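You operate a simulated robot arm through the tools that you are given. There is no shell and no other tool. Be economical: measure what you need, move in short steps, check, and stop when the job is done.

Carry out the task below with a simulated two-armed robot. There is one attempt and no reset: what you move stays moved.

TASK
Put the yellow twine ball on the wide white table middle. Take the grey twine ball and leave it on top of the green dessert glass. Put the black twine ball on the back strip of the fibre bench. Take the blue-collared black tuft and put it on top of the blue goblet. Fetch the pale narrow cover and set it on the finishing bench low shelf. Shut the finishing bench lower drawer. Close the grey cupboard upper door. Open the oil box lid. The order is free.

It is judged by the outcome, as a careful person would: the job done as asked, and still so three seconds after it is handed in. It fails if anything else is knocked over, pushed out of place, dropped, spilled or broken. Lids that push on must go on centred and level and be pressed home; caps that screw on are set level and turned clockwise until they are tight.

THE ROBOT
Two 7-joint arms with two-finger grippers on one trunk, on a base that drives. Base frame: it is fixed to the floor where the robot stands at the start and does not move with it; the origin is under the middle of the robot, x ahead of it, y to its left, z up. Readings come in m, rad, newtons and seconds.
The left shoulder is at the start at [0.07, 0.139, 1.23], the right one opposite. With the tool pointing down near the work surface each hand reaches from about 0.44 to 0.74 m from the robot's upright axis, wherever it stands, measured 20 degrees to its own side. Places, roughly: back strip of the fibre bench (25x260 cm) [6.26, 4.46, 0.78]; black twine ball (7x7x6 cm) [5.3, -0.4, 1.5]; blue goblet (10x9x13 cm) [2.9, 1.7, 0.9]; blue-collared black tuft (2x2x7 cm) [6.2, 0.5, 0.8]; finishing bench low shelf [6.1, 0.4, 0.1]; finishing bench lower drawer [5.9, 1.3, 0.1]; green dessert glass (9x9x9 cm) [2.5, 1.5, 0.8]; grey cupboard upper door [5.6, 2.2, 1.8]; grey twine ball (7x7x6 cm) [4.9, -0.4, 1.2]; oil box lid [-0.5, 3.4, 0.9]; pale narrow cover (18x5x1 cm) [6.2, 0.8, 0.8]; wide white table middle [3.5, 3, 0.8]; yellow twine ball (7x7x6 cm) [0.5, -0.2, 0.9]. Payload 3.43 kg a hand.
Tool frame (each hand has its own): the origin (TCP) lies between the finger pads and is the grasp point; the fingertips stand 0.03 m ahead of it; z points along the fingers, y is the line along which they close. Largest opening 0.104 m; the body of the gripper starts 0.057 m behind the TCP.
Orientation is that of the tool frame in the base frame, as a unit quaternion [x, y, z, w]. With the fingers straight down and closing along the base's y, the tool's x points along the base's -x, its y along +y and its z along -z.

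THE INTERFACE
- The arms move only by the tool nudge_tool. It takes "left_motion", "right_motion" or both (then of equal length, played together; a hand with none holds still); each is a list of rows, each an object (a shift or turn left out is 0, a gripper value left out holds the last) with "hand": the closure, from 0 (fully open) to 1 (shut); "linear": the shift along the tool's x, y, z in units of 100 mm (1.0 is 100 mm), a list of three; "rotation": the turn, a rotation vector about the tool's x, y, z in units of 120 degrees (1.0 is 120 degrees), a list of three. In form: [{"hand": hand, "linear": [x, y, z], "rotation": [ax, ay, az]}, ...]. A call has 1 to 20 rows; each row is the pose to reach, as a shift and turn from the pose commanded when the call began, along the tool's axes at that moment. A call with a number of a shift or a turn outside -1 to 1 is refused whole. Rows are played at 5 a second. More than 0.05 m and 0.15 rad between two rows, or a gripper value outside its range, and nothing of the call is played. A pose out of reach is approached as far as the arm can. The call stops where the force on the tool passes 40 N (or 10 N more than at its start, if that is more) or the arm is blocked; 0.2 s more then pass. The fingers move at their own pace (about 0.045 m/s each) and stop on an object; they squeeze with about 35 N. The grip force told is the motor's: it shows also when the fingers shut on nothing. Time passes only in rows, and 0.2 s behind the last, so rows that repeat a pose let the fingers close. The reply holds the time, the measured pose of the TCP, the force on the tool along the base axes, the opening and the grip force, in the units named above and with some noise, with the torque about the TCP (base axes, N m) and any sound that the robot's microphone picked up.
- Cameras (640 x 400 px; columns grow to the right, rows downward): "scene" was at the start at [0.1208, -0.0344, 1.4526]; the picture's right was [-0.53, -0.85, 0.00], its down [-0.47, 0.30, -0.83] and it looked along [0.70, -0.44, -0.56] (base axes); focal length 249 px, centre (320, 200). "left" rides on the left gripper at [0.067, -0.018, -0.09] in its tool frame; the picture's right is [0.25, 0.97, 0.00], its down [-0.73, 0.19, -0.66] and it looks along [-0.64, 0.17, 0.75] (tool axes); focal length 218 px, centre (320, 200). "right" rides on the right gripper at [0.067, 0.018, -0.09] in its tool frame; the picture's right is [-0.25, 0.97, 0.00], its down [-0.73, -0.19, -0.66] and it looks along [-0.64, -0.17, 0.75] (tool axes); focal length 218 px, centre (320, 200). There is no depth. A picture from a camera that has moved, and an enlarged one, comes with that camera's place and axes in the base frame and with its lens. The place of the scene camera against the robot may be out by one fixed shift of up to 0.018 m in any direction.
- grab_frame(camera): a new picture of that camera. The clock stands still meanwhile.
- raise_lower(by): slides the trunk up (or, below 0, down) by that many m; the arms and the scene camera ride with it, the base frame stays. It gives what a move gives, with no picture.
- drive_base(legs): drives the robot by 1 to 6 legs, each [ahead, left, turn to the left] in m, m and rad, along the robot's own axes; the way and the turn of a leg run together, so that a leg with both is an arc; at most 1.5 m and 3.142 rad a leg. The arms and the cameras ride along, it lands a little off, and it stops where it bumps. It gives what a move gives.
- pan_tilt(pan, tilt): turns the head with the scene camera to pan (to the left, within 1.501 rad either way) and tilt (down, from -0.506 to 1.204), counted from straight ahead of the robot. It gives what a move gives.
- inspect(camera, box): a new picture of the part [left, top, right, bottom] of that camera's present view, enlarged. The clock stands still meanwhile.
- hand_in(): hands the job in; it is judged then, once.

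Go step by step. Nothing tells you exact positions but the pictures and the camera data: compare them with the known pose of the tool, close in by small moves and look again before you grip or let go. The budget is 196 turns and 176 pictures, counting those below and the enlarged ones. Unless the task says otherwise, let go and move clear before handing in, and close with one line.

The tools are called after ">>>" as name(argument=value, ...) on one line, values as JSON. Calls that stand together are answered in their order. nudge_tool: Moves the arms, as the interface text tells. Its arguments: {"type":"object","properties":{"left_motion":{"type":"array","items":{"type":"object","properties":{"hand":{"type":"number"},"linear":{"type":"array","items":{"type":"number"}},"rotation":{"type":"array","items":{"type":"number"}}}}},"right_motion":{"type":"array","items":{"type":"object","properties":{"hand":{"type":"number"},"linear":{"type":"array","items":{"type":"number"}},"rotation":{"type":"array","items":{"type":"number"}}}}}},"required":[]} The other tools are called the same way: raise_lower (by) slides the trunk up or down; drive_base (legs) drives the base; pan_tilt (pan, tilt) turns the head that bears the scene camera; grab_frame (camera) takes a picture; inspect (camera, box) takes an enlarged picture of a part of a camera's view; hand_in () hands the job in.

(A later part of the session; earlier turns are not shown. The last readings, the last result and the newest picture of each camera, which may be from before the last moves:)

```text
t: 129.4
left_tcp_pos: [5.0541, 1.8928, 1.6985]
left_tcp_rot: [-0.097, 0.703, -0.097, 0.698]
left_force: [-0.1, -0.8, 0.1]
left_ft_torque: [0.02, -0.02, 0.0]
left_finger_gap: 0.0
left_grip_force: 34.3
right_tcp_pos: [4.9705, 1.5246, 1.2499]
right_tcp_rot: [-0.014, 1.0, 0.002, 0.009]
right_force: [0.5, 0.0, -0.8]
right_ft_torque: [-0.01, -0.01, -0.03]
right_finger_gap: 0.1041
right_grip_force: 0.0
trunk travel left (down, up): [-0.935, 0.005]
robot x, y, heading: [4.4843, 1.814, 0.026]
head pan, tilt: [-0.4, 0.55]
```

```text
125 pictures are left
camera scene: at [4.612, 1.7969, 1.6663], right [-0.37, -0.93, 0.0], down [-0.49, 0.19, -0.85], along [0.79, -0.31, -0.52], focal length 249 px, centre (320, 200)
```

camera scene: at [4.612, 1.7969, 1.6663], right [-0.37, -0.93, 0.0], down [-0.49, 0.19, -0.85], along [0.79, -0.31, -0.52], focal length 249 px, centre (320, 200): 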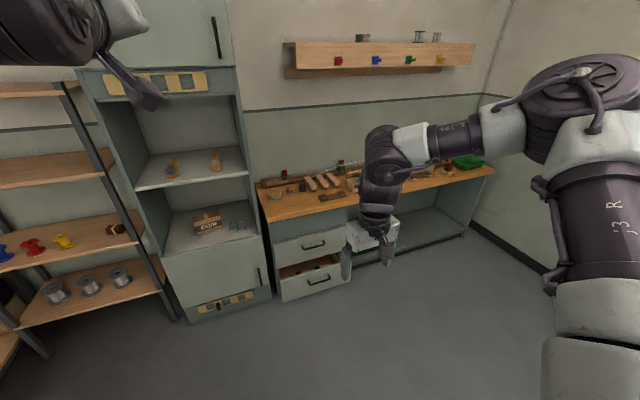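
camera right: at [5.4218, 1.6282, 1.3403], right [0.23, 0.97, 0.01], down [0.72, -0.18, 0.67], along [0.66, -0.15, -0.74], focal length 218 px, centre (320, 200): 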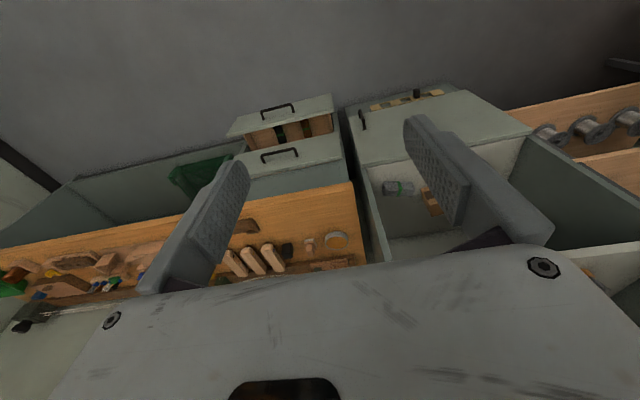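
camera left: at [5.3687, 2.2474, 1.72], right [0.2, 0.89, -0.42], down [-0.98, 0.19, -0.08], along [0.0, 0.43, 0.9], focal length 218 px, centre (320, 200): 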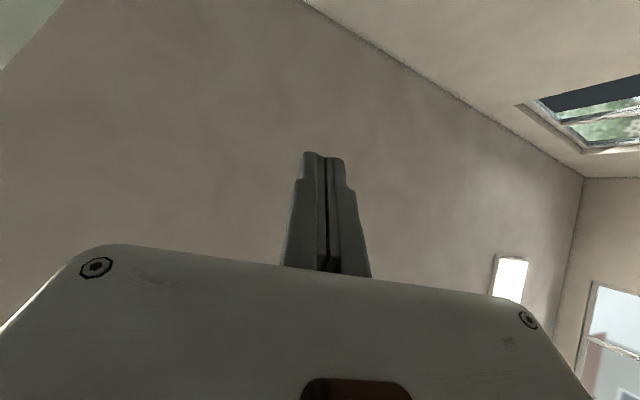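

The lower drawer front is out at about x≈5.75, y≈1.38, z≈0.08–0.33. I'll turn the right hand forward-down with fingers shut, tuck the left hand back, then lower the trunk.

>>> nudge_tool(left_motion=[{"linear": [0.1, 0, -0.1]}, {"linear": [0.2, 0, -0.2]}, {"linear": [0.3, 0, -0.3]}, {"linear": [0.4, 0, -0.4]}, {"linear": [0.5, 0, -0.5]}, {"linear": [0.6, 0, -0.6]}, {"linear": [0.7, 0, -0.7]}, {"linear": [0.8, 0, -0.8]}, {"linear": [0.9, 0, -0.9]}], right_motion=[{"hand": 1, "linear": [-0.1, 0, 0], "rotation": [0, -0.06, 0]}, {"linear": [-0.2, 0, 0], "rotation": [0, -0.12, 0]}, {"linear": [-0.3, 0, 0], "rotation": [0, -0.18, 0]}, {"linear": [-0.4, 0, 0], "rotation": [0, -0.24, 0]}, {"linear": [-0.5, 0, 0], "rotation": [0, -0.3, 0]}, {"linear": [-0.6, 0, 0], "rotation": [0, -0.36, 0]}, {"linear": [-0.7, 0, 0], "rotation": [0, -0.42, 0]}, {"linear": [-0.8, 0, 0], "rotation": [0, -0.48, 0]}, {"linear": [-0.9, 0, 0], "rotation": [0, -0.54, 0]}])

>>> raise_lower(by=-0.85)

>>> pan_tilt(pan=-0.35, tilt=0.25)

>>> grab_frame(camera="scene")

```text
t: 131.4
left_tcp_pos: [4.9621, 1.8671, 1.6117]
left_tcp_rot: [-0.096, 0.703, -0.097, 0.698]
left_force: [0.0, 0.2, 0.1]
left_ft_torque: [0.0, 0.01, 0.01]
left_finger_gap: 0.0
left_grip_force: 34.3
right_tcp_pos: [5.0584, 1.524, 1.2494]
right_tcp_rot: [-0.009, 0.839, 0.009, 0.544]
right_force: [1.3, 0.0, 0.1]
right_ft_torque: [0.01, -0.02, -0.01]
right_finger_gap: 0.0
right_grip_force: 34.8
trunk travel left (down, up): [-0.935, 0.005]
robot x, y, heading: [4.4798, 1.8137, 0.026]
head pan, tilt: [-0.4, 0.55]
```

```text
refused: -0.85 is not a number from -0.4 to 0.4
```

```text
t: 132.2
left_tcp_pos: [4.9633, 1.8692, 1.6121]
left_tcp_rot: [-0.098, 0.703, -0.097, 0.698]
left_force: [0.5, 0.2, -0.2]
left_ft_torque: [0.01, -0.01, 0.01]
left_finger_gap: 0.0
left_grip_force: 34.1
right_tcp_pos: [5.0593, 1.5262, 1.2498]
right_tcp_rot: [-0.011, 0.839, 0.011, 0.543]
right_force: [0.2, 0.8, -1.2]
right_ft_torque: [-0.04, 0.02, 0.0]
right_finger_gap: 0.0
right_grip_force: 34.9
trunk travel left (down, up): [-0.935, 0.005]
robot x, y, heading: [4.4861, 1.8147, 0.026]
head pan, tilt: [-0.351, 0.25]
```

```text
124 pictures are left
camera scene: at [4.617, 1.7993, 1.6938], right [-0.32, -0.95, 0.0], down [-0.23, 0.08, -0.97], along [0.92, -0.31, -0.25], focal length 249 px, centre (320, 200)
```

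scene: 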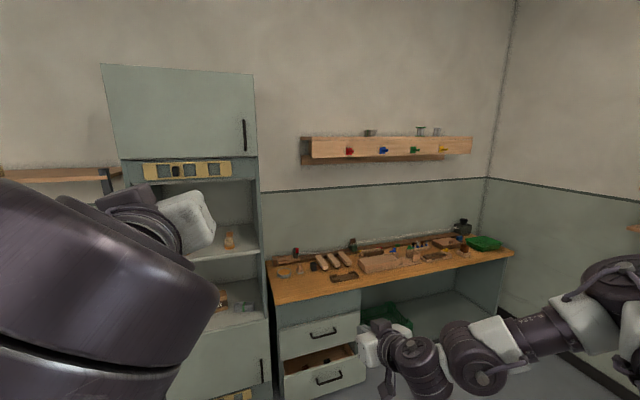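

Trunk moves are limited to 0.4 m per call. I'll check the door closely, then lower in two steps.

>>> inspect(camera="scene", box=[80, 50, 280, 190])

>>> raise_lower(by=-0.4)

>>> raise_lower(by=-0.4)

>>> grab_frame(camera="scene")

```text
2.86 times, centred on (180, 120) of scene
camera zoom: at [4.617, 1.7993, 1.6938], right [-0.32, -0.95, 0.0], down [-0.23, 0.08, -0.97], along [0.92, -0.31, -0.25], focal length 711 px, centre (720, 429)
```

zoom: 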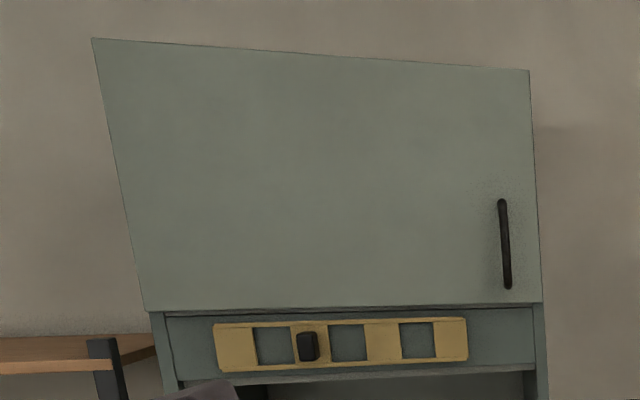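

```text
t: 136.0
left_tcp_pos: [4.9611, 1.87, 1.2122]
left_tcp_rot: [-0.098, 0.703, -0.096, 0.698]
left_force: [-1.3, -0.1, 0.0]
left_ft_torque: [0.02, -0.01, 0.01]
left_finger_gap: 0.0
left_grip_force: 34.8
right_tcp_pos: [5.0598, 1.5264, 0.8498]
right_tcp_rot: [-0.01, 0.839, 0.009, 0.544]
right_force: [0.6, -0.4, -0.1]
right_ft_torque: [0.0, -0.01, -0.01]
right_finger_gap: 0.0
right_grip_force: 35.1
trunk travel left (down, up): [-0.535, 0.405]
robot x, y, heading: [4.4816, 1.8162, 0.024]
head pan, tilt: [-0.351, 0.25]
```

```text
t: 139.9
left_tcp_pos: [4.9624, 1.8706, 0.8123]
left_tcp_rot: [-0.097, 0.703, -0.097, 0.698]
left_force: [0.7, -0.7, -0.2]
left_ft_torque: [0.01, 0.01, 0.03]
left_finger_gap: 0.0001
left_grip_force: 34.5
right_tcp_pos: [5.0606, 1.5267, 0.4508]
right_tcp_rot: [-0.011, 0.839, 0.01, 0.544]
right_force: [0.6, -0.1, 0.6]
right_ft_torque: [0.02, 0.0, 0.0]
right_finger_gap: 0.0
right_grip_force: 34.2
trunk travel left (down, up): [-0.135, 0.805]
robot x, y, heading: [4.4821, 1.8146, 0.022]
head pan, tilt: [-0.351, 0.25]
```

```text
122 pictures are left
camera scene: at [4.6168, 1.7998, 0.894], right [-0.32, -0.95, 0.0], down [-0.23, 0.08, -0.97], along [0.92, -0.31, -0.25], focal length 249 px, centre (320, 200)
```

scene: 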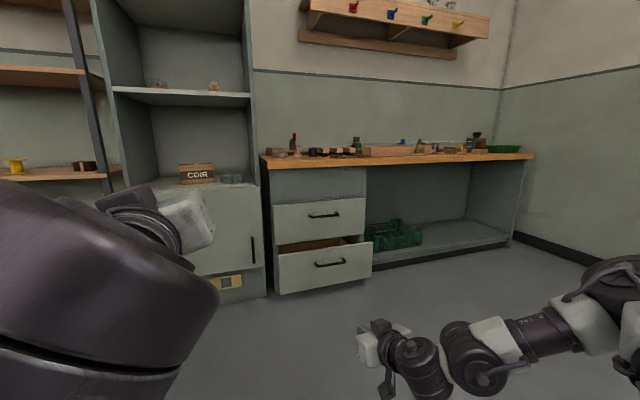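

The door is properly closed. The drawer front is at x≈5.78, y≈1.38, z 0.085–0.31; I'll go the rest of the way down and drive up to just before it.

>>> raise_lower(by=-0.13)

>>> nudge_tool(right_motion=[{"linear": [0.23, 0, 0.1]}, {"linear": [0.46, 0, 0.2]}])

>>> drive_base(legs=[[0.1, -0.16, 0], [0.48, 0, -0.02]])

>>> grab_frame(camera="scene")

>>> grab_frame(camera="right")

```text
t: 141.4
left_tcp_pos: [4.9621, 1.8696, 0.682]
left_tcp_rot: [-0.097, 0.703, -0.098, 0.698]
left_force: [0.1, 0.5, -1.1]
left_ft_torque: [-0.04, 0.03, -0.03]
left_finger_gap: 0.0002
left_grip_force: 34.8
right_tcp_pos: [5.0588, 1.5258, 0.3197]
right_tcp_rot: [-0.01, 0.839, 0.009, 0.544]
right_force: [0.7, 0.5, -1.0]
right_ft_torque: [0.0, 0.0, 0.01]
right_finger_gap: 0.0001
right_grip_force: 34.7
trunk travel left (down, up): [-0.005, 0.935]
robot x, y, heading: [4.4848, 1.8173, 0.019]
head pan, tilt: [-0.351, 0.25]
```

```text
t: 142.1
left_tcp_pos: [4.9624, 1.8704, 0.6814]
left_tcp_rot: [-0.097, 0.703, -0.097, 0.698]
left_force: [-0.2, -0.1, -0.7]
left_ft_torque: [0.01, 0.01, 0.01]
left_finger_gap: 0.0002
left_grip_force: 34.9
right_tcp_pos: [5.0604, 1.5252, 0.2687]
right_tcp_rot: [-0.011, 0.839, 0.01, 0.544]
right_force: [-0.9, -0.1, 0.6]
right_ft_torque: [-0.03, -0.02, 0.02]
right_finger_gap: 0.0
right_grip_force: 35.2
trunk travel left (down, up): [-0.005, 0.935]
robot x, y, heading: [4.484, 1.82, 0.03]
head pan, tilt: [-0.351, 0.25]
```

```text
t: 146.0
left_tcp_pos: [5.5429, 1.7063, 0.6824]
left_tcp_rot: [-0.087, 0.704, -0.106, 0.697]
left_force: [-0.3, 0.3, -0.3]
left_ft_torque: [-0.03, 0.03, -0.01]
left_finger_gap: 0.0
left_grip_force: 34.6
right_tcp_pos: [5.6312, 1.3598, 0.2695]
right_tcp_rot: [0.0, 0.839, 0.003, 0.544]
right_force: [-0.5, -0.5, -0.3]
right_ft_torque: [-0.02, 0.03, 0.02]
right_finger_gap: 0.0
right_grip_force: 34.4
trunk travel left (down, up): [-0.005, 0.935]
robot x, y, heading: [5.0606, 1.6639, -0.005]
head pan, tilt: [-0.351, 0.25]
```

```text
121 pictures are left
camera scene: at [5.1952, 1.6455, 0.7639], right [-0.35, -0.94, 0.0], down [-0.23, 0.09, -0.97], along [0.91, -0.34, -0.25], focal length 249 px, centre (320, 200)
```

scene: 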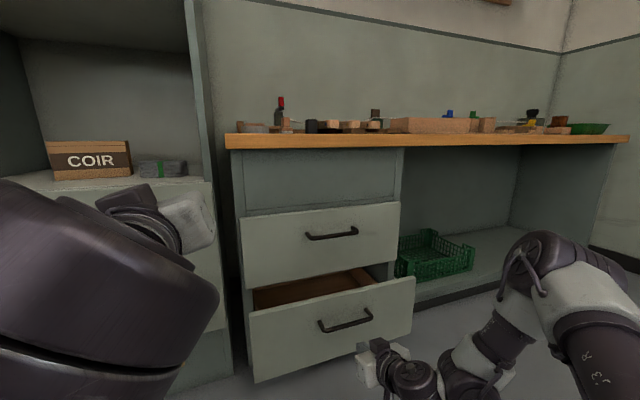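

```text
120 pictures are left
camera right: at [5.5216, 1.3772, 0.2441], right [0.1, 0.97, 0.24], down [-0.3, -0.2, 0.93], along [0.95, -0.17, 0.27], focal length 218 px, centre (320, 200)
```

right: 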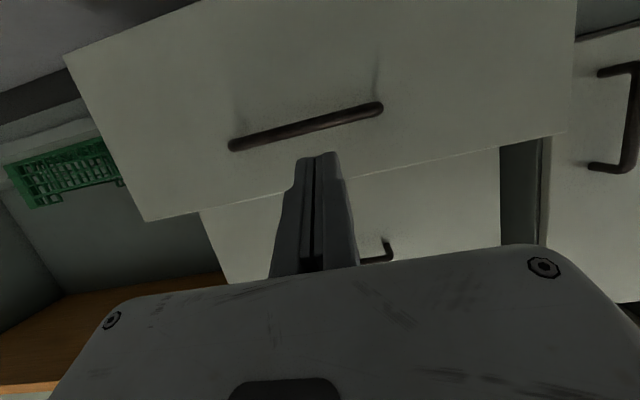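

The fingertips will meet the drawer front just above its handle. I'll drive ahead to push it.

>>> drive_base(legs=[[0.17, 0, 0]])

>>> grab_frame(camera="scene")

```text
t: 147.5
left_tcp_pos: [5.7126, 1.7066, 0.6824]
left_tcp_rot: [-0.089, 0.704, -0.105, 0.697]
left_force: [-0.3, -0.1, -0.1]
left_ft_torque: [0.0, -0.02, 0.02]
left_finger_gap: 0.0
left_grip_force: 35.0
right_tcp_pos: [5.8025, 1.3597, 0.27]
right_tcp_rot: [0.001, 0.839, 0.003, 0.544]
right_force: [-0.1, -0.2, 0.2]
right_ft_torque: [-0.01, 0.01, 0.0]
right_finger_gap: 0.0
right_grip_force: 34.9
trunk travel left (down, up): [-0.005, 0.935]
robot x, y, heading: [5.2311, 1.6622, 0.0]
head pan, tilt: [-0.351, 0.25]
```

```text
119 pictures are left
camera scene: at [5.3661, 1.6451, 0.7639], right [-0.35, -0.94, 0.0], down [-0.23, 0.09, -0.97], along [0.91, -0.34, -0.25], focal length 249 px, centre (320, 200)
```

scene: 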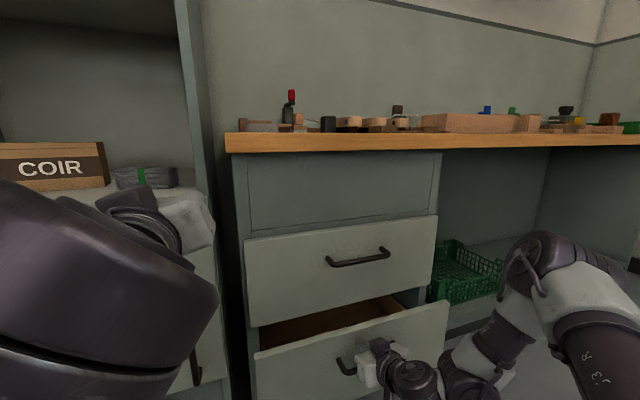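

No contact yet (force 0). I'll tuck the left hand back a little more and continue.

>>> nudge_tool(left_motion=[{"linear": [0, 0, -0.4]}, {"linear": [0, 0, -0.7]}])

>>> drive_base(legs=[[0.1, 0, 0]])

>>> grab_frame(camera="scene")

```text
t: 148.1
left_tcp_pos: [5.6749, 1.7072, 0.6827]
left_tcp_rot: [-0.086, 0.705, -0.107, 0.696]
left_force: [-0.1, -0.4, -0.1]
left_ft_torque: [0.01, 0.0, -0.02]
left_finger_gap: 0.0002
left_grip_force: 35.0
left hand out of reach, approached as far as the arm can: row 2
right_tcp_pos: [5.8032, 1.3592, 0.2689]
right_tcp_rot: [0.001, 0.839, 0.002, 0.544]
right_force: [0.5, -0.8, -0.2]
right_ft_torque: [0.0, 0.01, 0.02]
right_finger_gap: 0.0
right_grip_force: 34.9
trunk travel left (down, up): [-0.005, 0.935]
robot x, y, heading: [5.2318, 1.6653, -0.005]
head pan, tilt: [-0.351, 0.25]
```

```text
t: 149.2
left_tcp_pos: [5.7635, 1.7055, 0.6814]
left_tcp_rot: [-0.085, 0.706, -0.107, 0.695]
left_force: [-1.1, -0.7, 0.1]
left_ft_torque: [-0.01, 0.0, -0.01]
left_finger_gap: 0.0
left_grip_force: 34.8
right_tcp_pos: [5.8842, 1.3587, 0.2678]
right_tcp_rot: [0.003, 0.842, 0.003, 0.54]
right_force: [-2.4, -0.1, 0.7]
right_ft_torque: [-0.02, -0.05, 0.03]
right_finger_gap: 0.0061
right_grip_force: 34.1
trunk travel left (down, up): [-0.005, 0.935]
robot x, y, heading: [5.3182, 1.6645, -0.006]
head pan, tilt: [-0.351, 0.25]
stopped in leg 1: the force on the tool passed its limit at 357 N (the readings are from after the stop); the commanded pose is now the measured one
```

```text
118 pictures are left
camera scene: at [5.4523, 1.6445, 0.7638], right [-0.35, -0.94, 0.0], down [-0.23, 0.09, -0.97], along [0.91, -0.34, -0.25], focal length 249 px, centre (320, 200)
```

scene: 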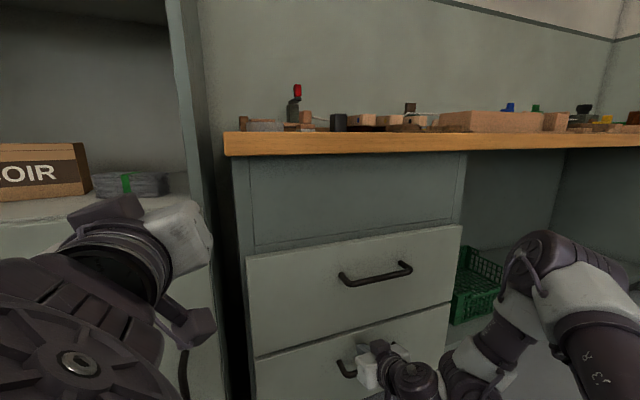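

The drawer closed against its stop. I'll back off and check it.

>>> drive_base(legs=[[-0.35, 0, 0]])

>>> grab_frame(camera="scene")

>>> inspect(camera="scene", box=[220, 180, 440, 380])

```text
t: 151.5
left_tcp_pos: [5.4206, 1.7082, 0.6809]
left_tcp_rot: [-0.086, 0.706, -0.107, 0.695]
left_force: [-1.4, -0.2, -0.2]
left_ft_torque: [0.01, 0.03, 0.03]
left_finger_gap: 0.0
left_grip_force: 34.0
right_tcp_pos: [5.5423, 1.3625, 0.2676]
right_tcp_rot: [0.002, 0.841, 0.004, 0.54]
right_force: [-0.8, -0.2, 0.3]
right_ft_torque: [-0.04, 0.01, 0.0]
right_finger_gap: 0.0
right_grip_force: 35.0
trunk travel left (down, up): [-0.005, 0.935]
robot x, y, heading: [4.9774, 1.6663, -0.0]
head pan, tilt: [-0.351, 0.25]
```

```text
117 pictures are left
camera scene: at [5.1104, 1.646, 0.7639], right [-0.35, -0.94, 0.0], down [-0.23, 0.09, -0.97], along [0.91, -0.33, -0.25], focal length 249 px, centre (320, 200)
```

scene: 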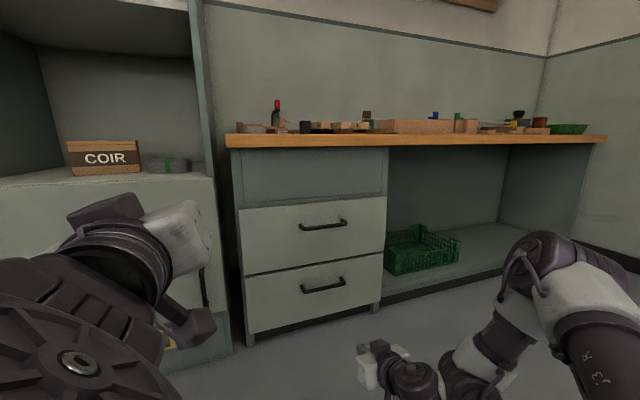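

```text
2.00 times, centred on (330, 280) of scene
camera zoom: at [5.1104, 1.646, 0.7639], right [-0.35, -0.94, 0.0], down [-0.23, 0.09, -0.97], along [0.91, -0.33, -0.25], focal length 498 px, centre (300, 40)
```

zoom: 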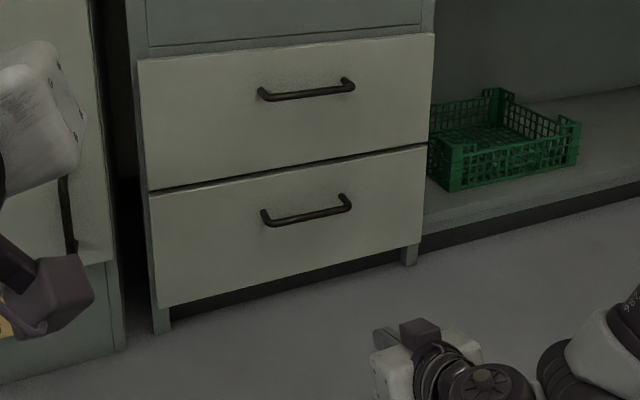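

Drawer fully closed. Now I'll set both hands pointing down again and raise the trunk for work on the bench top.

>>> raise_lower(by=0.4)

>>> nudge_tool(left_motion=[{"hand": 0, "rotation": [-0.0103, 0.067, 0.0083]}, {"rotation": [-0.0206, 0.134, 0.0166]}, {"rotation": [-0.031, 0.201, 0.025]}, {"rotation": [-0.0413, 0.268, 0.033]}, {"rotation": [-0.0516, 0.335, 0.0414]}, {"rotation": [-0.062, 0.402, 0.05]}, {"rotation": [-0.0723, 0.47, 0.058]}, {"rotation": [-0.0826, 0.537, 0.066]}, {"rotation": [-0.093, 0.604, 0.0745]}, {"rotation": [-0.1033, 0.671, 0.083]}, {"rotation": [-0.1136, 0.738, 0.091]}], right_motion=[{"hand": 0, "rotation": [0, 0.05, 0]}, {"rotation": [0, 0.1, 0]}, {"rotation": [0, 0.15, 0]}, {"rotation": [0, 0.2, 0]}, {"rotation": [0, 0.25, 0]}, {"rotation": [0, 0.3, 0]}, {"rotation": [0, 0.35, 0]}, {"rotation": [0, 0.4, 0]}, {"rotation": [0, 0.45, 0]}, {"rotation": [0, 0.5, 0]}, {"rotation": [0, 0.545, 0]}])

>>> raise_lower(by=0.4)

>>> pan_tilt(pan=-0.6, tilt=0.5)

>>> grab_frame(camera="scene")

```text
t: 155.3
left_tcp_pos: [5.4203, 1.7067, 1.0815]
left_tcp_rot: [-0.087, 0.706, -0.106, 0.695]
left_force: [-0.3, 0.2, 1.0]
left_ft_torque: [-0.01, -0.03, -0.01]
left_finger_gap: 0.0002
left_grip_force: 34.1
right_tcp_pos: [5.5423, 1.3613, 0.6679]
right_tcp_rot: [0.002, 0.841, 0.004, 0.54]
right_force: [-0.6, 0.2, 0.1]
right_ft_torque: [0.01, 0.02, 0.01]
right_finger_gap: 0.0001
right_grip_force: 34.7
trunk travel left (down, up): [-0.405, 0.535]
robot x, y, heading: [4.976, 1.6661, -0.002]
head pan, tilt: [-0.351, 0.25]
```

```text
t: 157.7
left_tcp_pos: [5.314, 1.6852, 0.9793]
left_tcp_rot: [-0.003, 1.0, -0.002, 0.0]
left_force: [-0.1, -1.4, 0.2]
left_ft_torque: [0.01, 0.04, -0.01]
left_finger_gap: 0.104
left_grip_force: 0.1
left hand out of reach, approached as far as the arm can: row 6, 7, 8, 9, 10, 11
right_tcp_pos: [5.5433, 1.3613, 0.6672]
right_tcp_rot: [0.0, 1.0, 0.005, -0.001]
right_force: [-0.2, -0.3, 0.5]
right_ft_torque: [0.01, 0.03, -0.04]
right_finger_gap: 0.1038
right_grip_force: 0.0
trunk travel left (down, up): [-0.405, 0.535]
robot x, y, heading: [4.9771, 1.666, -0.006]
head pan, tilt: [-0.351, 0.25]
```

```text
t: 161.6
left_tcp_pos: [5.3126, 1.6854, 1.3799]
left_tcp_rot: [-0.004, 1.0, -0.002, 0.002]
left_force: [-0.3, -0.3, -0.2]
left_ft_torque: [-0.01, -0.04, 0.01]
left_finger_gap: 0.1042
left_grip_force: 0.1
right_tcp_pos: [5.543, 1.3626, 1.0685]
right_tcp_rot: [-0.001, 1.0, 0.004, 0.001]
right_force: [0.0, 0.2, 0.4]
right_ft_torque: [-0.05, 0.01, -0.06]
right_finger_gap: 0.1041
right_grip_force: 0.0
trunk travel left (down, up): [-0.805, 0.135]
robot x, y, heading: [4.9764, 1.6715, -0.001]
head pan, tilt: [-0.351, 0.25]
```

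```text
t: 162.3
left_tcp_pos: [5.3128, 1.6848, 1.3799]
left_tcp_rot: [-0.004, 1.0, -0.003, 0.002]
left_force: [-0.6, 0.3, 0.3]
left_ft_torque: [0.03, 0.01, -0.01]
left_finger_gap: 0.1039
left_grip_force: 0.0
right_tcp_pos: [5.5444, 1.3621, 1.0681]
right_tcp_rot: [-0.001, 1.0, 0.004, 0.0]
right_force: [0.3, -0.3, 0.4]
right_ft_torque: [-0.02, -0.01, -0.01]
right_finger_gap: 0.1036
right_grip_force: 0.0
trunk travel left (down, up): [-0.805, 0.135]
robot x, y, heading: [4.9756, 1.6668, -0.002]
head pan, tilt: [-0.6, 0.499]
```

```text
115 pictures are left
camera scene: at [5.098, 1.6267, 1.5409], right [-0.57, -0.82, 0.0], down [-0.39, 0.27, -0.88], along [0.72, -0.5, -0.48], focal length 249 px, centre (320, 200)
```

scene: 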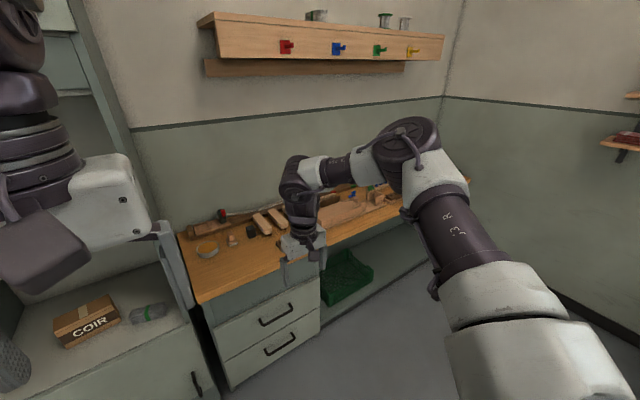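

I'll strafe south so that I face the cover and tuft, and look at the bench top.

>>> drive_base(legs=[[0.1, -0.75, 0]])

>>> raise_lower(by=0.13)

>>> pan_tilt(pan=0.0, tilt=0.55)

>>> grab_frame(camera="scene")

>>> inspect(camera="scene", box=[160, 120, 480, 320])

```text
t: 166.3
left_tcp_pos: [5.4109, 0.9636, 1.3797]
left_tcp_rot: [-0.008, 1.0, -0.003, 0.001]
left_force: [0.2, 0.1, -0.4]
left_ft_torque: [0.01, 0.01, 0.03]
left_finger_gap: 0.1039
left_grip_force: 0.1
right_tcp_pos: [5.6438, 0.6408, 1.0669]
right_tcp_rot: [-0.004, 1.0, 0.004, 0.0]
right_force: [-0.3, 0.4, 0.0]
right_ft_torque: [-0.01, 0.02, 0.02]
right_finger_gap: 0.104
right_grip_force: 0.1
trunk travel left (down, up): [-0.805, 0.135]
robot x, y, heading: [5.0774, 0.9399, 0.007]
head pan, tilt: [-0.6, 0.499]
```

```text
t: 167.9
left_tcp_pos: [5.411, 0.962, 1.5101]
left_tcp_rot: [-0.007, 1.0, -0.003, 0.001]
left_force: [-0.2, 0.2, 0.1]
left_ft_torque: [0.0, -0.01, -0.01]
left_finger_gap: 0.1042
left_grip_force: 0.1
right_tcp_pos: [5.6446, 0.6385, 1.1992]
right_tcp_rot: [-0.004, 1.0, 0.006, -0.001]
right_force: [0.4, -0.1, -0.3]
right_ft_torque: [-0.03, -0.01, 0.02]
right_finger_gap: 0.1041
right_grip_force: 0.1
trunk travel left (down, up): [-0.935, 0.005]
robot x, y, heading: [5.0777, 0.9372, 0.007]
head pan, tilt: [-0.6, 0.499]
```

```text
t: 168.9
left_tcp_pos: [5.4111, 0.9618, 1.51]
left_tcp_rot: [-0.007, 1.0, -0.003, 0.002]
left_force: [-0.6, 0.2, -0.4]
left_ft_torque: [-0.02, 0.0, 0.01]
left_finger_gap: 0.104
left_grip_force: 0.1
right_tcp_pos: [5.6436, 0.6387, 1.1982]
right_tcp_rot: [-0.004, 1.0, 0.005, 0.0]
right_force: [0.2, 0.6, 0.6]
right_ft_torque: [0.0, -0.01, 0.0]
right_finger_gap: 0.1038
right_grip_force: 0.0
trunk travel left (down, up): [-0.935, 0.005]
robot x, y, heading: [5.0766, 0.943, 0.006]
head pan, tilt: [0.0, 0.55]
```

```text
114 pictures are left
camera scene: at [5.2114, 0.953, 1.6662], right [0.0, -1.0, 0.0], down [-0.52, 0.0, -0.85], along [0.85, 0.0, -0.52], focal length 249 px, centre (320, 200)
```

scene: 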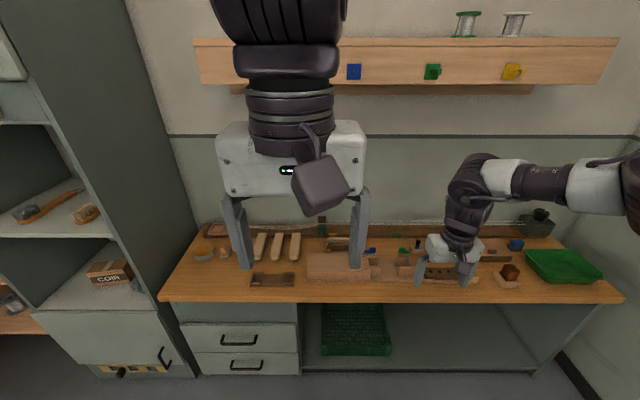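

```text
2.00 times, centred on (320, 220) of scene
camera zoom: at [5.2114, 0.953, 1.6662], right [0.0, -1.0, 0.0], down [-0.52, 0.0, -0.85], along [0.85, 0.0, -0.52], focal length 498 px, centre (320, 160)
```

zoom: 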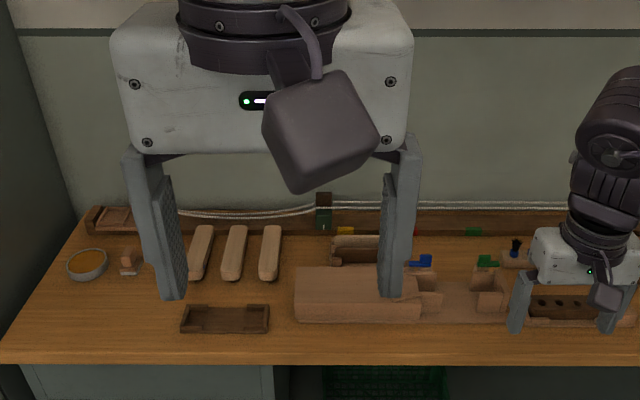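

I can make out the tuft (black with blue collar, in a wooden block near (6.2, 0.5)) but the left hand blocks the cover. I'll move in closer and use the wrist camera.

>>> drive_base(legs=[[0.38, -0.34, 0]])

>>> nudge_tool(left_motion=[{"linear": [-0.4, 0.2, 0.2]}, {"linear": [-0.8, 0.5, 0.4]}, {"linear": [-1.0, 0.8, 0.7]}, {"linear": [-1.0, 1.0, 1.0]}])

>>> nudge_tool(left_motion=[{"linear": [-0.4, 0.2, 0.2]}, {"linear": [-0.8, 0.3, 0.4]}, {"linear": [-1.0, 0.6, 0.7]}, {"linear": [-1.0, 0.8, 1.0]}])

>>> grab_frame(camera="left")

>>> grab_frame(camera="scene")

```text
t: 171.9
left_tcp_pos: [5.7881, 0.6235, 1.51]
left_tcp_rot: [-0.002, 1.0, -0.004, 0.002]
left_force: [-0.8, 0.9, 0.6]
left_ft_torque: [-0.07, -0.01, 0.0]
left_finger_gap: 0.1041
left_grip_force: 0.1
right_tcp_pos: [6.0165, 0.297, 1.1997]
right_tcp_rot: [0.0, 1.0, 0.005, 0.001]
right_force: [-0.2, 0.4, 0.3]
right_ft_torque: [-0.01, -0.03, -0.03]
right_finger_gap: 0.1035
right_grip_force: 0.0
trunk travel left (down, up): [-0.935, 0.005]
robot x, y, heading: [5.4539, 0.5987, -0.009]
head pan, tilt: [0.0, 0.55]
```

```text
refused: row 2 steps farther than a row can; nothing moved
```

```text
t: 172.9
left_tcp_pos: [5.8877, 0.7003, 1.4104]
left_tcp_rot: [-0.003, 1.0, -0.003, 0.002]
left_force: [-0.7, 0.3, -0.6]
left_ft_torque: [-0.02, -0.01, 0.02]
left_finger_gap: 0.1042
left_grip_force: 0.0
right_tcp_pos: [6.0193, 0.2972, 1.1985]
right_tcp_rot: [0.001, 1.0, 0.004, 0.0]
right_force: [0.2, 0.0, 0.5]
right_ft_torque: [-0.01, 0.03, -0.02]
right_finger_gap: 0.1042
right_grip_force: 0.1
trunk travel left (down, up): [-0.935, 0.005]
robot x, y, heading: [5.4575, 0.6019, -0.004]
head pan, tilt: [0.0, 0.55]
```

```text
112 pictures are left
camera left: at [5.819, 0.6834, 1.5003], right [-0.26, 0.97, -0.01], down [0.73, 0.2, 0.66], along [0.64, 0.16, -0.75], focal length 218 px, centre (320, 200)
```

left: 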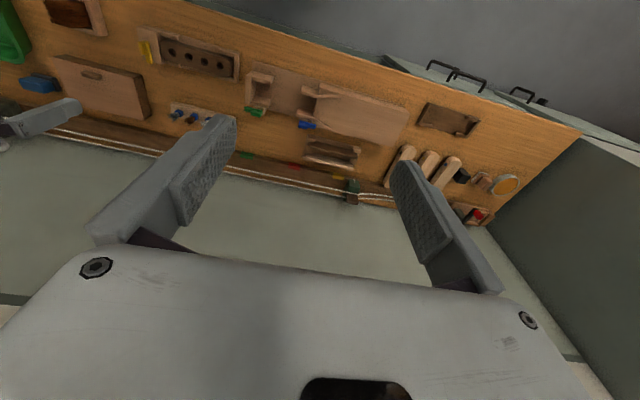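

```text
111 pictures are left
camera scene: at [5.59, 0.6165, 1.6662], right [-0.01, -1.0, 0.0], down [-0.52, 0.0, -0.85], along [0.85, -0.01, -0.52], focal length 249 px, centre (320, 200)
```

scene: 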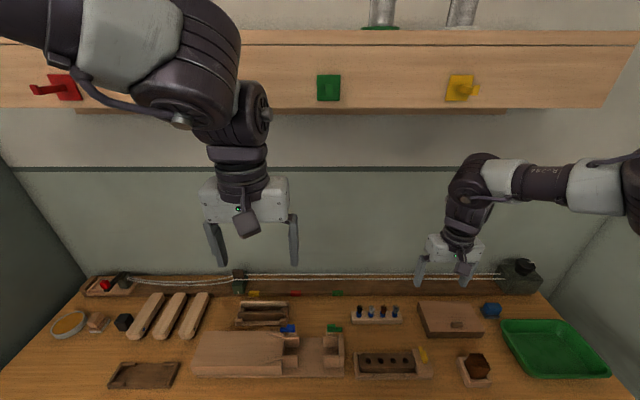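

>>> inspect(camera="scene", box=[180, 260, 480, 400])

>>> inspect(camera="left", box=[140, 40, 500, 230])

```text
2.13 times, centred on (330, 330) of scene
camera zoom: at [5.59, 0.6165, 1.6662], right [-0.01, -1.0, 0.0], down [-0.52, 0.0, -0.85], along [0.85, -0.01, -0.52], focal length 531 px, centre (299, -77)
```

zoom: 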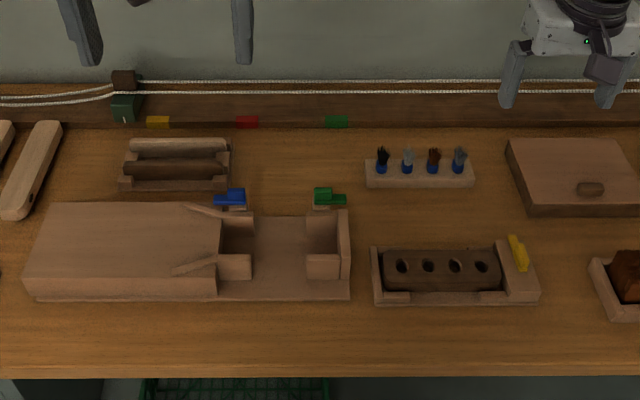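

```text
1.78 times, centred on (320, 135) of left
camera zoom: at [5.819, 0.6834, 1.5003], right [-0.26, 0.97, -0.01], down [0.73, 0.2, 0.66], along [0.64, 0.16, -0.75], focal length 388 px, centre (320, 316)
```

zoom: 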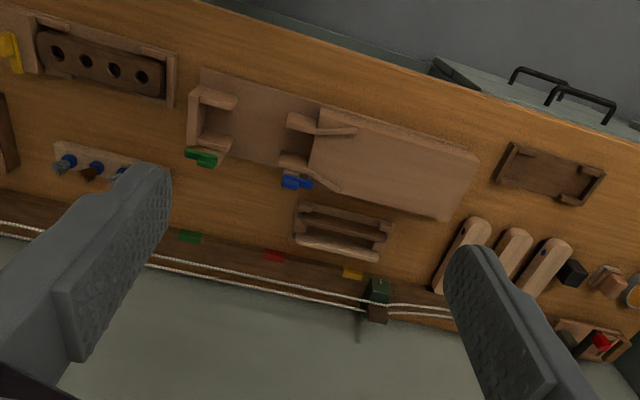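

The tuft row is at about (6.14, 0.47) and a pale bar in a cradle at (6.19, 0.82) may be the cover. I'll bring the left wrist camera closer.

>>> nudge_tool(left_motion=[{"linear": [-0.3, 0.2, 0.25]}, {"linear": [-0.6, 0.4, 0.5]}, {"linear": [-0.9, 0.6, 0.7]}, {"linear": [-1.0, 0.8, 1.0]}])

>>> raise_lower(by=-0.18)

>>> grab_frame(camera="left")

>>> grab_frame(camera="right")

```text
t: 173.9
left_tcp_pos: [5.9251, 0.7005, 1.3164]
left_tcp_rot: [-0.005, 1.0, -0.003, 0.004]
left_force: [0.0, 0.2, -0.6]
left_ft_torque: [-0.02, 0.01, -0.03]
left_finger_gap: 0.1038
left_grip_force: 0.1
left hand out of reach, approached as far as the arm can: row 1, 2, 3, 4
right_tcp_pos: [6.0181, 0.2955, 1.1986]
right_tcp_rot: [0.001, 1.0, 0.005, 0.0]
right_force: [-0.5, 0.0, 0.4]
right_ft_torque: [-0.02, 0.0, -0.02]
right_finger_gap: 0.1041
right_grip_force: 0.0
trunk travel left (down, up): [-0.935, 0.005]
robot x, y, heading: [5.4538, 0.5976, -0.01]
head pan, tilt: [0.0, 0.55]
```

```text
t: 175.9
left_tcp_pos: [5.9243, 0.7002, 1.1359]
left_tcp_rot: [-0.006, 1.0, -0.002, 0.002]
left_force: [-0.4, 0.0, 0.6]
left_ft_torque: [-0.01, -0.02, -0.01]
left_finger_gap: 0.1042
left_grip_force: 0.0
right_tcp_pos: [6.0185, 0.2959, 1.0179]
right_tcp_rot: [0.0, 1.0, 0.006, -0.001]
right_force: [0.7, 0.6, 0.9]
right_ft_torque: [-0.02, -0.02, 0.04]
right_finger_gap: 0.1041
right_grip_force: 0.0
trunk travel left (down, up): [-0.755, 0.185]
robot x, y, heading: [5.453, 0.6004, -0.006]
head pan, tilt: [0.0, 0.55]
```

```text
108 pictures are left
camera left: at [5.8555, 0.683, 1.2259], right [-0.26, 0.96, -0.01], down [0.72, 0.2, 0.66], along [0.64, 0.17, -0.75], focal length 218 px, centre (320, 200)
```

left: 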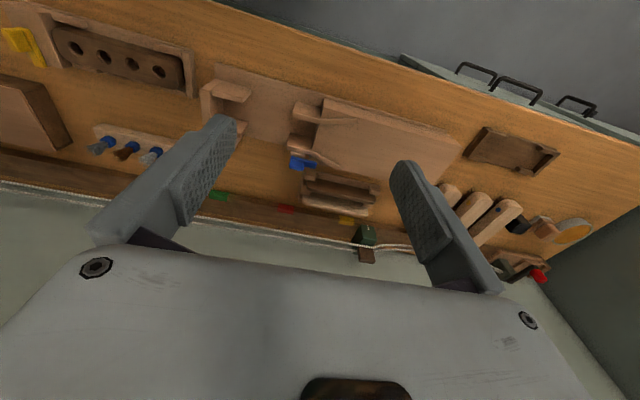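

```text
107 pictures are left
camera right: at [5.951, 0.3125, 1.1076], right [0.26, 0.97, 0.01], down [0.73, -0.2, 0.65], along [0.64, -0.16, -0.76], focal length 218 px, centre (320, 200)
```

right: 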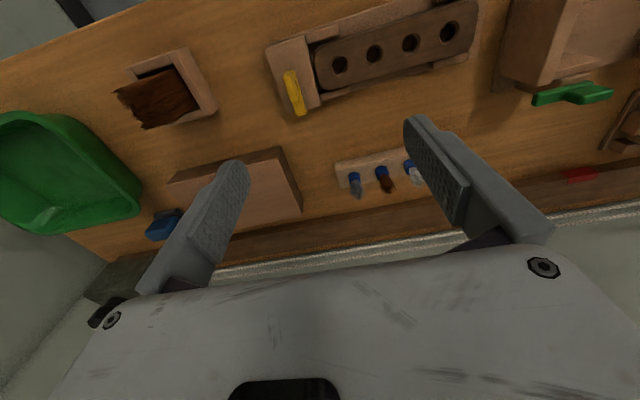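

>>> inspect(camera="left", box=[250, 90, 450, 230])

>>> pan_tilt(pan=0.3, tilt=0.85)

>>> inspect(camera="scene", box=[200, 100, 500, 300])

```text
2.86 times, centred on (350, 160) of left
camera zoom: at [5.8555, 0.683, 1.2259], right [-0.26, 0.96, -0.01], down [0.72, 0.2, 0.66], along [0.64, 0.17, -0.75], focal length 624 px, centre (234, 314)
```

zoom: 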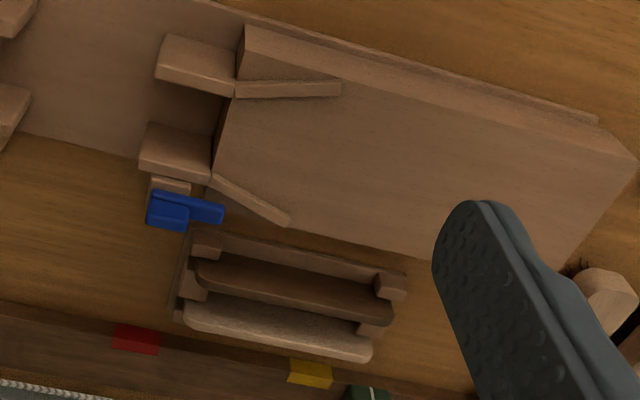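

```text
t: 176.7
left_tcp_pos: [5.9249, 0.7009, 1.136]
left_tcp_rot: [-0.005, 1.0, -0.003, 0.002]
left_force: [0.1, -1.4, 0.7]
left_ft_torque: [-0.01, -0.02, -0.02]
left_finger_gap: 0.1041
left_grip_force: 0.1
right_tcp_pos: [6.018, 0.2962, 1.0181]
right_tcp_rot: [0.001, 1.0, 0.005, 0.0]
right_force: [-0.6, -0.2, -0.7]
right_ft_torque: [-0.01, -0.05, 0.02]
right_finger_gap: 0.1038
right_grip_force: 0.2
trunk travel left (down, up): [-0.755, 0.185]
robot x, y, heading: [5.4517, 0.604, -0.005]
head pan, tilt: [0.3, 0.85]
```

```text
2.00 times, centred on (350, 200) of scene
camera zoom: at [5.5742, 0.6369, 1.4609], right [0.29, -0.96, 0.0], down [-0.72, -0.22, -0.66], along [0.63, 0.19, -0.75], focal length 498 px, centre (260, 200)
```

zoom: 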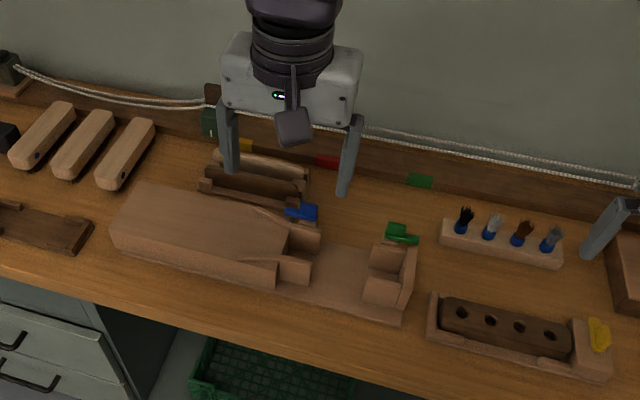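

The pale cover is the rear slat, standing on its long edge in a small rack at about (6.17, 0.81), so I must close the fingers along x. I'll yaw the left tool 90° and move up to the bench.

>>> nudge_tool(left_motion=[{"rotation": [0, 0, 0.07]}, {"rotation": [0, 0, 0.14]}, {"rotation": [0, 0, 0.21]}, {"rotation": [0, 0, 0.28]}, {"rotation": [0, 0, 0.35]}, {"rotation": [0, 0, 0.42]}, {"rotation": [0, 0, 0.49]}, {"rotation": [0, 0, 0.56]}, {"rotation": [0, 0, 0.63]}, {"rotation": [0, 0, 0.69]}, {"rotation": [0, 0, 0.75]}])

>>> drive_base(legs=[[0.05, -0.02, 0]])

```text
t: 179.1
left_tcp_pos: [5.7845, 0.4511, 1.3331]
left_tcp_rot: [0.695, 0.716, -0.06, -0.031]
left_force: [0.0, 0.5, -0.1]
left_ft_torque: [-0.02, 0.02, 0.02]
left_finger_gap: 0.104
left_grip_force: 0.1
left hand out of reach, approached as far as the arm can: row 1, 2, 3, 4, 5, 6, 7, 8, 9, 10, 11
right_tcp_pos: [6.0185, 0.2962, 1.0183]
right_tcp_rot: [0.001, 1.0, 0.005, 0.0]
right_force: [-0.4, 0.8, -0.1]
right_ft_torque: [0.04, -0.01, -0.01]
right_finger_gap: 0.104
right_grip_force: 0.0
trunk travel left (down, up): [-0.755, 0.185]
robot x, y, heading: [5.4558, 0.5993, -0.009]
head pan, tilt: [0.3, 0.85]
```

```text
t: 180.0
left_tcp_pos: [5.8251, 0.4325, 1.3352]
left_tcp_rot: [0.695, 0.716, -0.058, -0.027]
left_force: [-0.5, 0.4, -0.3]
left_ft_torque: [-0.03, -0.06, -0.04]
left_finger_gap: 0.1041
left_grip_force: 0.1
right_tcp_pos: [6.0608, 0.2777, 1.0245]
right_tcp_rot: [0.001, 1.0, 0.004, 0.004]
right_force: [-1.0, -0.1, 0.2]
right_ft_torque: [-0.04, -0.05, 0.0]
right_finger_gap: 0.1042
right_grip_force: 0.1
trunk travel left (down, up): [-0.755, 0.185]
robot x, y, heading: [5.5009, 0.5802, -0.012]
head pan, tilt: [0.3, 0.85]
```

The clockwise yaw is the awkward direction for this arm. I'll turn back and yaw the other way instead.

>>> nudge_tool(left_motion=[{"linear": [0.1, 0, 0], "rotation": [0, 0, -0.07]}, {"linear": [0.2, 0, 0], "rotation": [0, 0, -0.14]}, {"linear": [0.3, 0, 0], "rotation": [0, 0, -0.21]}, {"linear": [0.4, 0, 0], "rotation": [0, 0, -0.28]}, {"linear": [0.5, 0, 0], "rotation": [0, 0, -0.35]}, {"linear": [0.6, 0, 0], "rotation": [0, 0, -0.42]}, {"linear": [0.7, 0, 0], "rotation": [0, 0, -0.49]}, {"linear": [0.8, 0, 0], "rotation": [0, 0, -0.56]}, {"linear": [0.9, 0, 0], "rotation": [0, 0, -0.63]}, {"linear": [1.0, 0, 0], "rotation": [0, 0, -0.69]}, {"linear": [1.0, 0, 0], "rotation": [0, 0, -0.75]}])

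>>> nudge_tool(left_motion=[{"linear": [0, 0.2, 0.1], "rotation": [0, 0, -0.07]}, {"linear": [0, 0.4, 0.2], "rotation": [0, 0, -0.14]}, {"linear": [0, 0.6, 0.3], "rotation": [0, 0, -0.21]}, {"linear": [0, 0.8, 0.4], "rotation": [0, 0, -0.28]}, {"linear": [0, 1.0, 0.5], "rotation": [0, 0, -0.35]}, {"linear": [0, 1.0, 0.6], "rotation": [0, 0, -0.42]}, {"linear": [0, 1.0, 0.7], "rotation": [0, 0, -0.49]}, {"linear": [0, 1.0, 0.8], "rotation": [0, 0, -0.56]}, {"linear": [0, 1.0, 0.8], "rotation": [0, 0, -0.63]}, {"linear": [0, 1.0, 0.8], "rotation": [0, 0, -0.69]}, {"linear": [0, 1.0, 0.8], "rotation": [0, 0, -0.75]}])

```text
t: 182.4
left_tcp_pos: [5.8305, 0.5279, 1.3283]
left_tcp_rot: [-0.016, 0.998, -0.021, -0.062]
left_force: [0.5, 0.3, -0.1]
left_ft_torque: [0.03, 0.01, 0.03]
left_finger_gap: 0.104
left_grip_force: 0.0
right_tcp_pos: [6.0667, 0.2757, 1.018]
right_tcp_rot: [0.0, 1.0, 0.006, 0.0]
right_force: [-0.2, -0.4, 0.1]
right_ft_torque: [0.0, 0.01, 0.04]
right_finger_gap: 0.104
right_grip_force: 0.0
trunk travel left (down, up): [-0.755, 0.185]
robot x, y, heading: [5.5042, 0.5793, -0.006]
head pan, tilt: [0.3, 0.85]
```

```text
t: 184.8
left_tcp_pos: [5.8161, 0.6258, 1.2455]
left_tcp_rot: [0.717, -0.694, -0.03, 0.059]
left_force: [-0.3, -0.5, 0.4]
left_ft_torque: [0.0, 0.01, -0.01]
left_finger_gap: 0.1039
left_grip_force: 0.1
right_tcp_pos: [6.0665, 0.2748, 1.0184]
right_tcp_rot: [0.001, 1.0, 0.005, 0.0]
right_force: [-0.4, 0.5, 0.4]
right_ft_torque: [0.04, -0.03, 0.03]
right_finger_gap: 0.1041
right_grip_force: 0.0
trunk travel left (down, up): [-0.755, 0.185]
robot x, y, heading: [5.5023, 0.5819, -0.005]
head pan, tilt: [0.3, 0.85]
```

That direction works. I'll level the tool and approach the rack in steps.

>>> nudge_tool(left_motion=[{"linear": [-0.2, -0.2, 0.2], "rotation": [0.015, -0.005, 0.004]}, {"linear": [-0.45, -0.45, 0.45], "rotation": [0.03, -0.01, 0.008]}, {"linear": [-0.7, -0.7, 0.65], "rotation": [0.045, -0.015, 0.012]}, {"linear": [-0.9, -0.9, 0.9], "rotation": [0.06, -0.0196, 0.0156]}])

>>> nudge_tool(left_motion=[{"linear": [-0.25, -0.25, 0.1]}, {"linear": [-0.5, -0.5, 0.2]}, {"linear": [-0.75, -0.75, 0.3]}, {"linear": [-0.9, -1.0, 0.4]}])

>>> nudge_tool(left_motion=[{"linear": [0, -0.3, 0.1]}, {"linear": [0, -0.6, 0.2]}, {"linear": [0, -0.9, 0.3]}])

>>> grab_frame(camera="left")

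>>> grab_frame(camera="scene")

```text
t: 185.8
left_tcp_pos: [5.8921, 0.7129, 1.1407]
left_tcp_rot: [-0.707, 0.707, -0.001, 0.0]
left_force: [-0.9, 0.4, -0.4]
left_ft_torque: [-0.01, 0.03, 0.0]
left_finger_gap: 0.1042
left_grip_force: 0.0
right_tcp_pos: [6.0675, 0.2761, 1.0188]
right_tcp_rot: [0.001, 1.0, 0.004, -0.001]
right_force: [0.6, -0.3, -0.4]
right_ft_torque: [-0.04, 0.02, -0.01]
right_finger_gap: 0.1038
right_grip_force: 0.0
trunk travel left (down, up): [-0.755, 0.185]
robot x, y, heading: [5.4997, 0.5803, -0.006]
head pan, tilt: [0.3, 0.85]
```

```text
t: 186.8
left_tcp_pos: [5.989, 0.8062, 1.1009]
left_tcp_rot: [-0.706, 0.708, 0.0, -0.001]
left_force: [-0.4, 0.0, -0.6]
left_ft_torque: [0.01, 0.02, 0.01]
left_finger_gap: 0.1038
left_grip_force: 0.0
right_tcp_pos: [6.0678, 0.2746, 1.018]
right_tcp_rot: [0.001, 1.0, 0.004, 0.0]
right_force: [-0.2, -0.4, -0.7]
right_ft_torque: [0.01, 0.02, -0.01]
right_finger_gap: 0.1039
right_grip_force: 0.1
trunk travel left (down, up): [-0.755, 0.185]
robot x, y, heading: [5.5005, 0.5827, -0.01]
head pan, tilt: [0.3, 0.85]
```

```text
t: 187.6
left_tcp_pos: [6.0836, 0.8029, 1.0722]
left_tcp_rot: [-0.707, 0.707, -0.001, -0.001]
left_force: [0.3, 0.0, -0.2]
left_ft_torque: [0.02, 0.04, -0.01]
left_finger_gap: 0.1042
left_grip_force: 0.1
right_tcp_pos: [6.068, 0.2731, 1.017]
right_tcp_rot: [0.001, 1.0, 0.005, 0.0]
right_force: [0.0, 1.1, -0.6]
right_ft_torque: [0.0, 0.01, 0.03]
right_finger_gap: 0.1041
right_grip_force: 0.0
trunk travel left (down, up): [-0.755, 0.185]
robot x, y, heading: [5.5002, 0.5832, -0.008]
head pan, tilt: [0.3, 0.85]
```

```text
104 pictures are left
camera left: at [6.0993, 0.7365, 1.1622], right [-0.97, -0.25, 0.0], down [-0.19, 0.73, 0.66], along [-0.17, 0.63, -0.75], focal length 218 px, centre (320, 200)
```

left: 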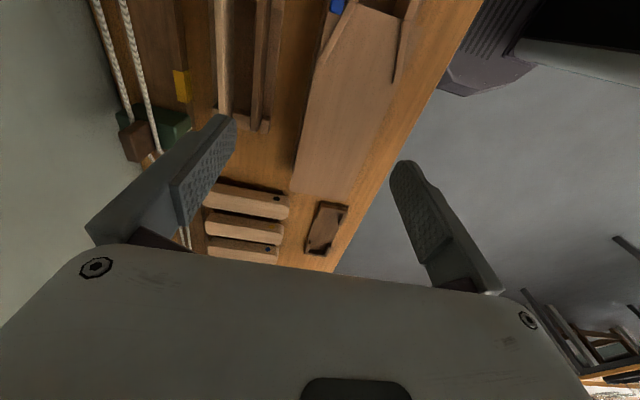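

```text
103 pictures are left
camera scene: at [5.6231, 0.6156, 1.4607], right [0.29, -0.96, 0.0], down [-0.72, -0.22, -0.66], along [0.63, 0.19, -0.75], focal length 249 px, centre (320, 200)
```

scene: 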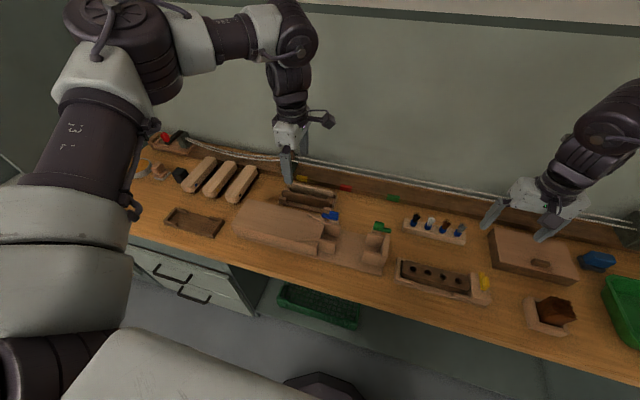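

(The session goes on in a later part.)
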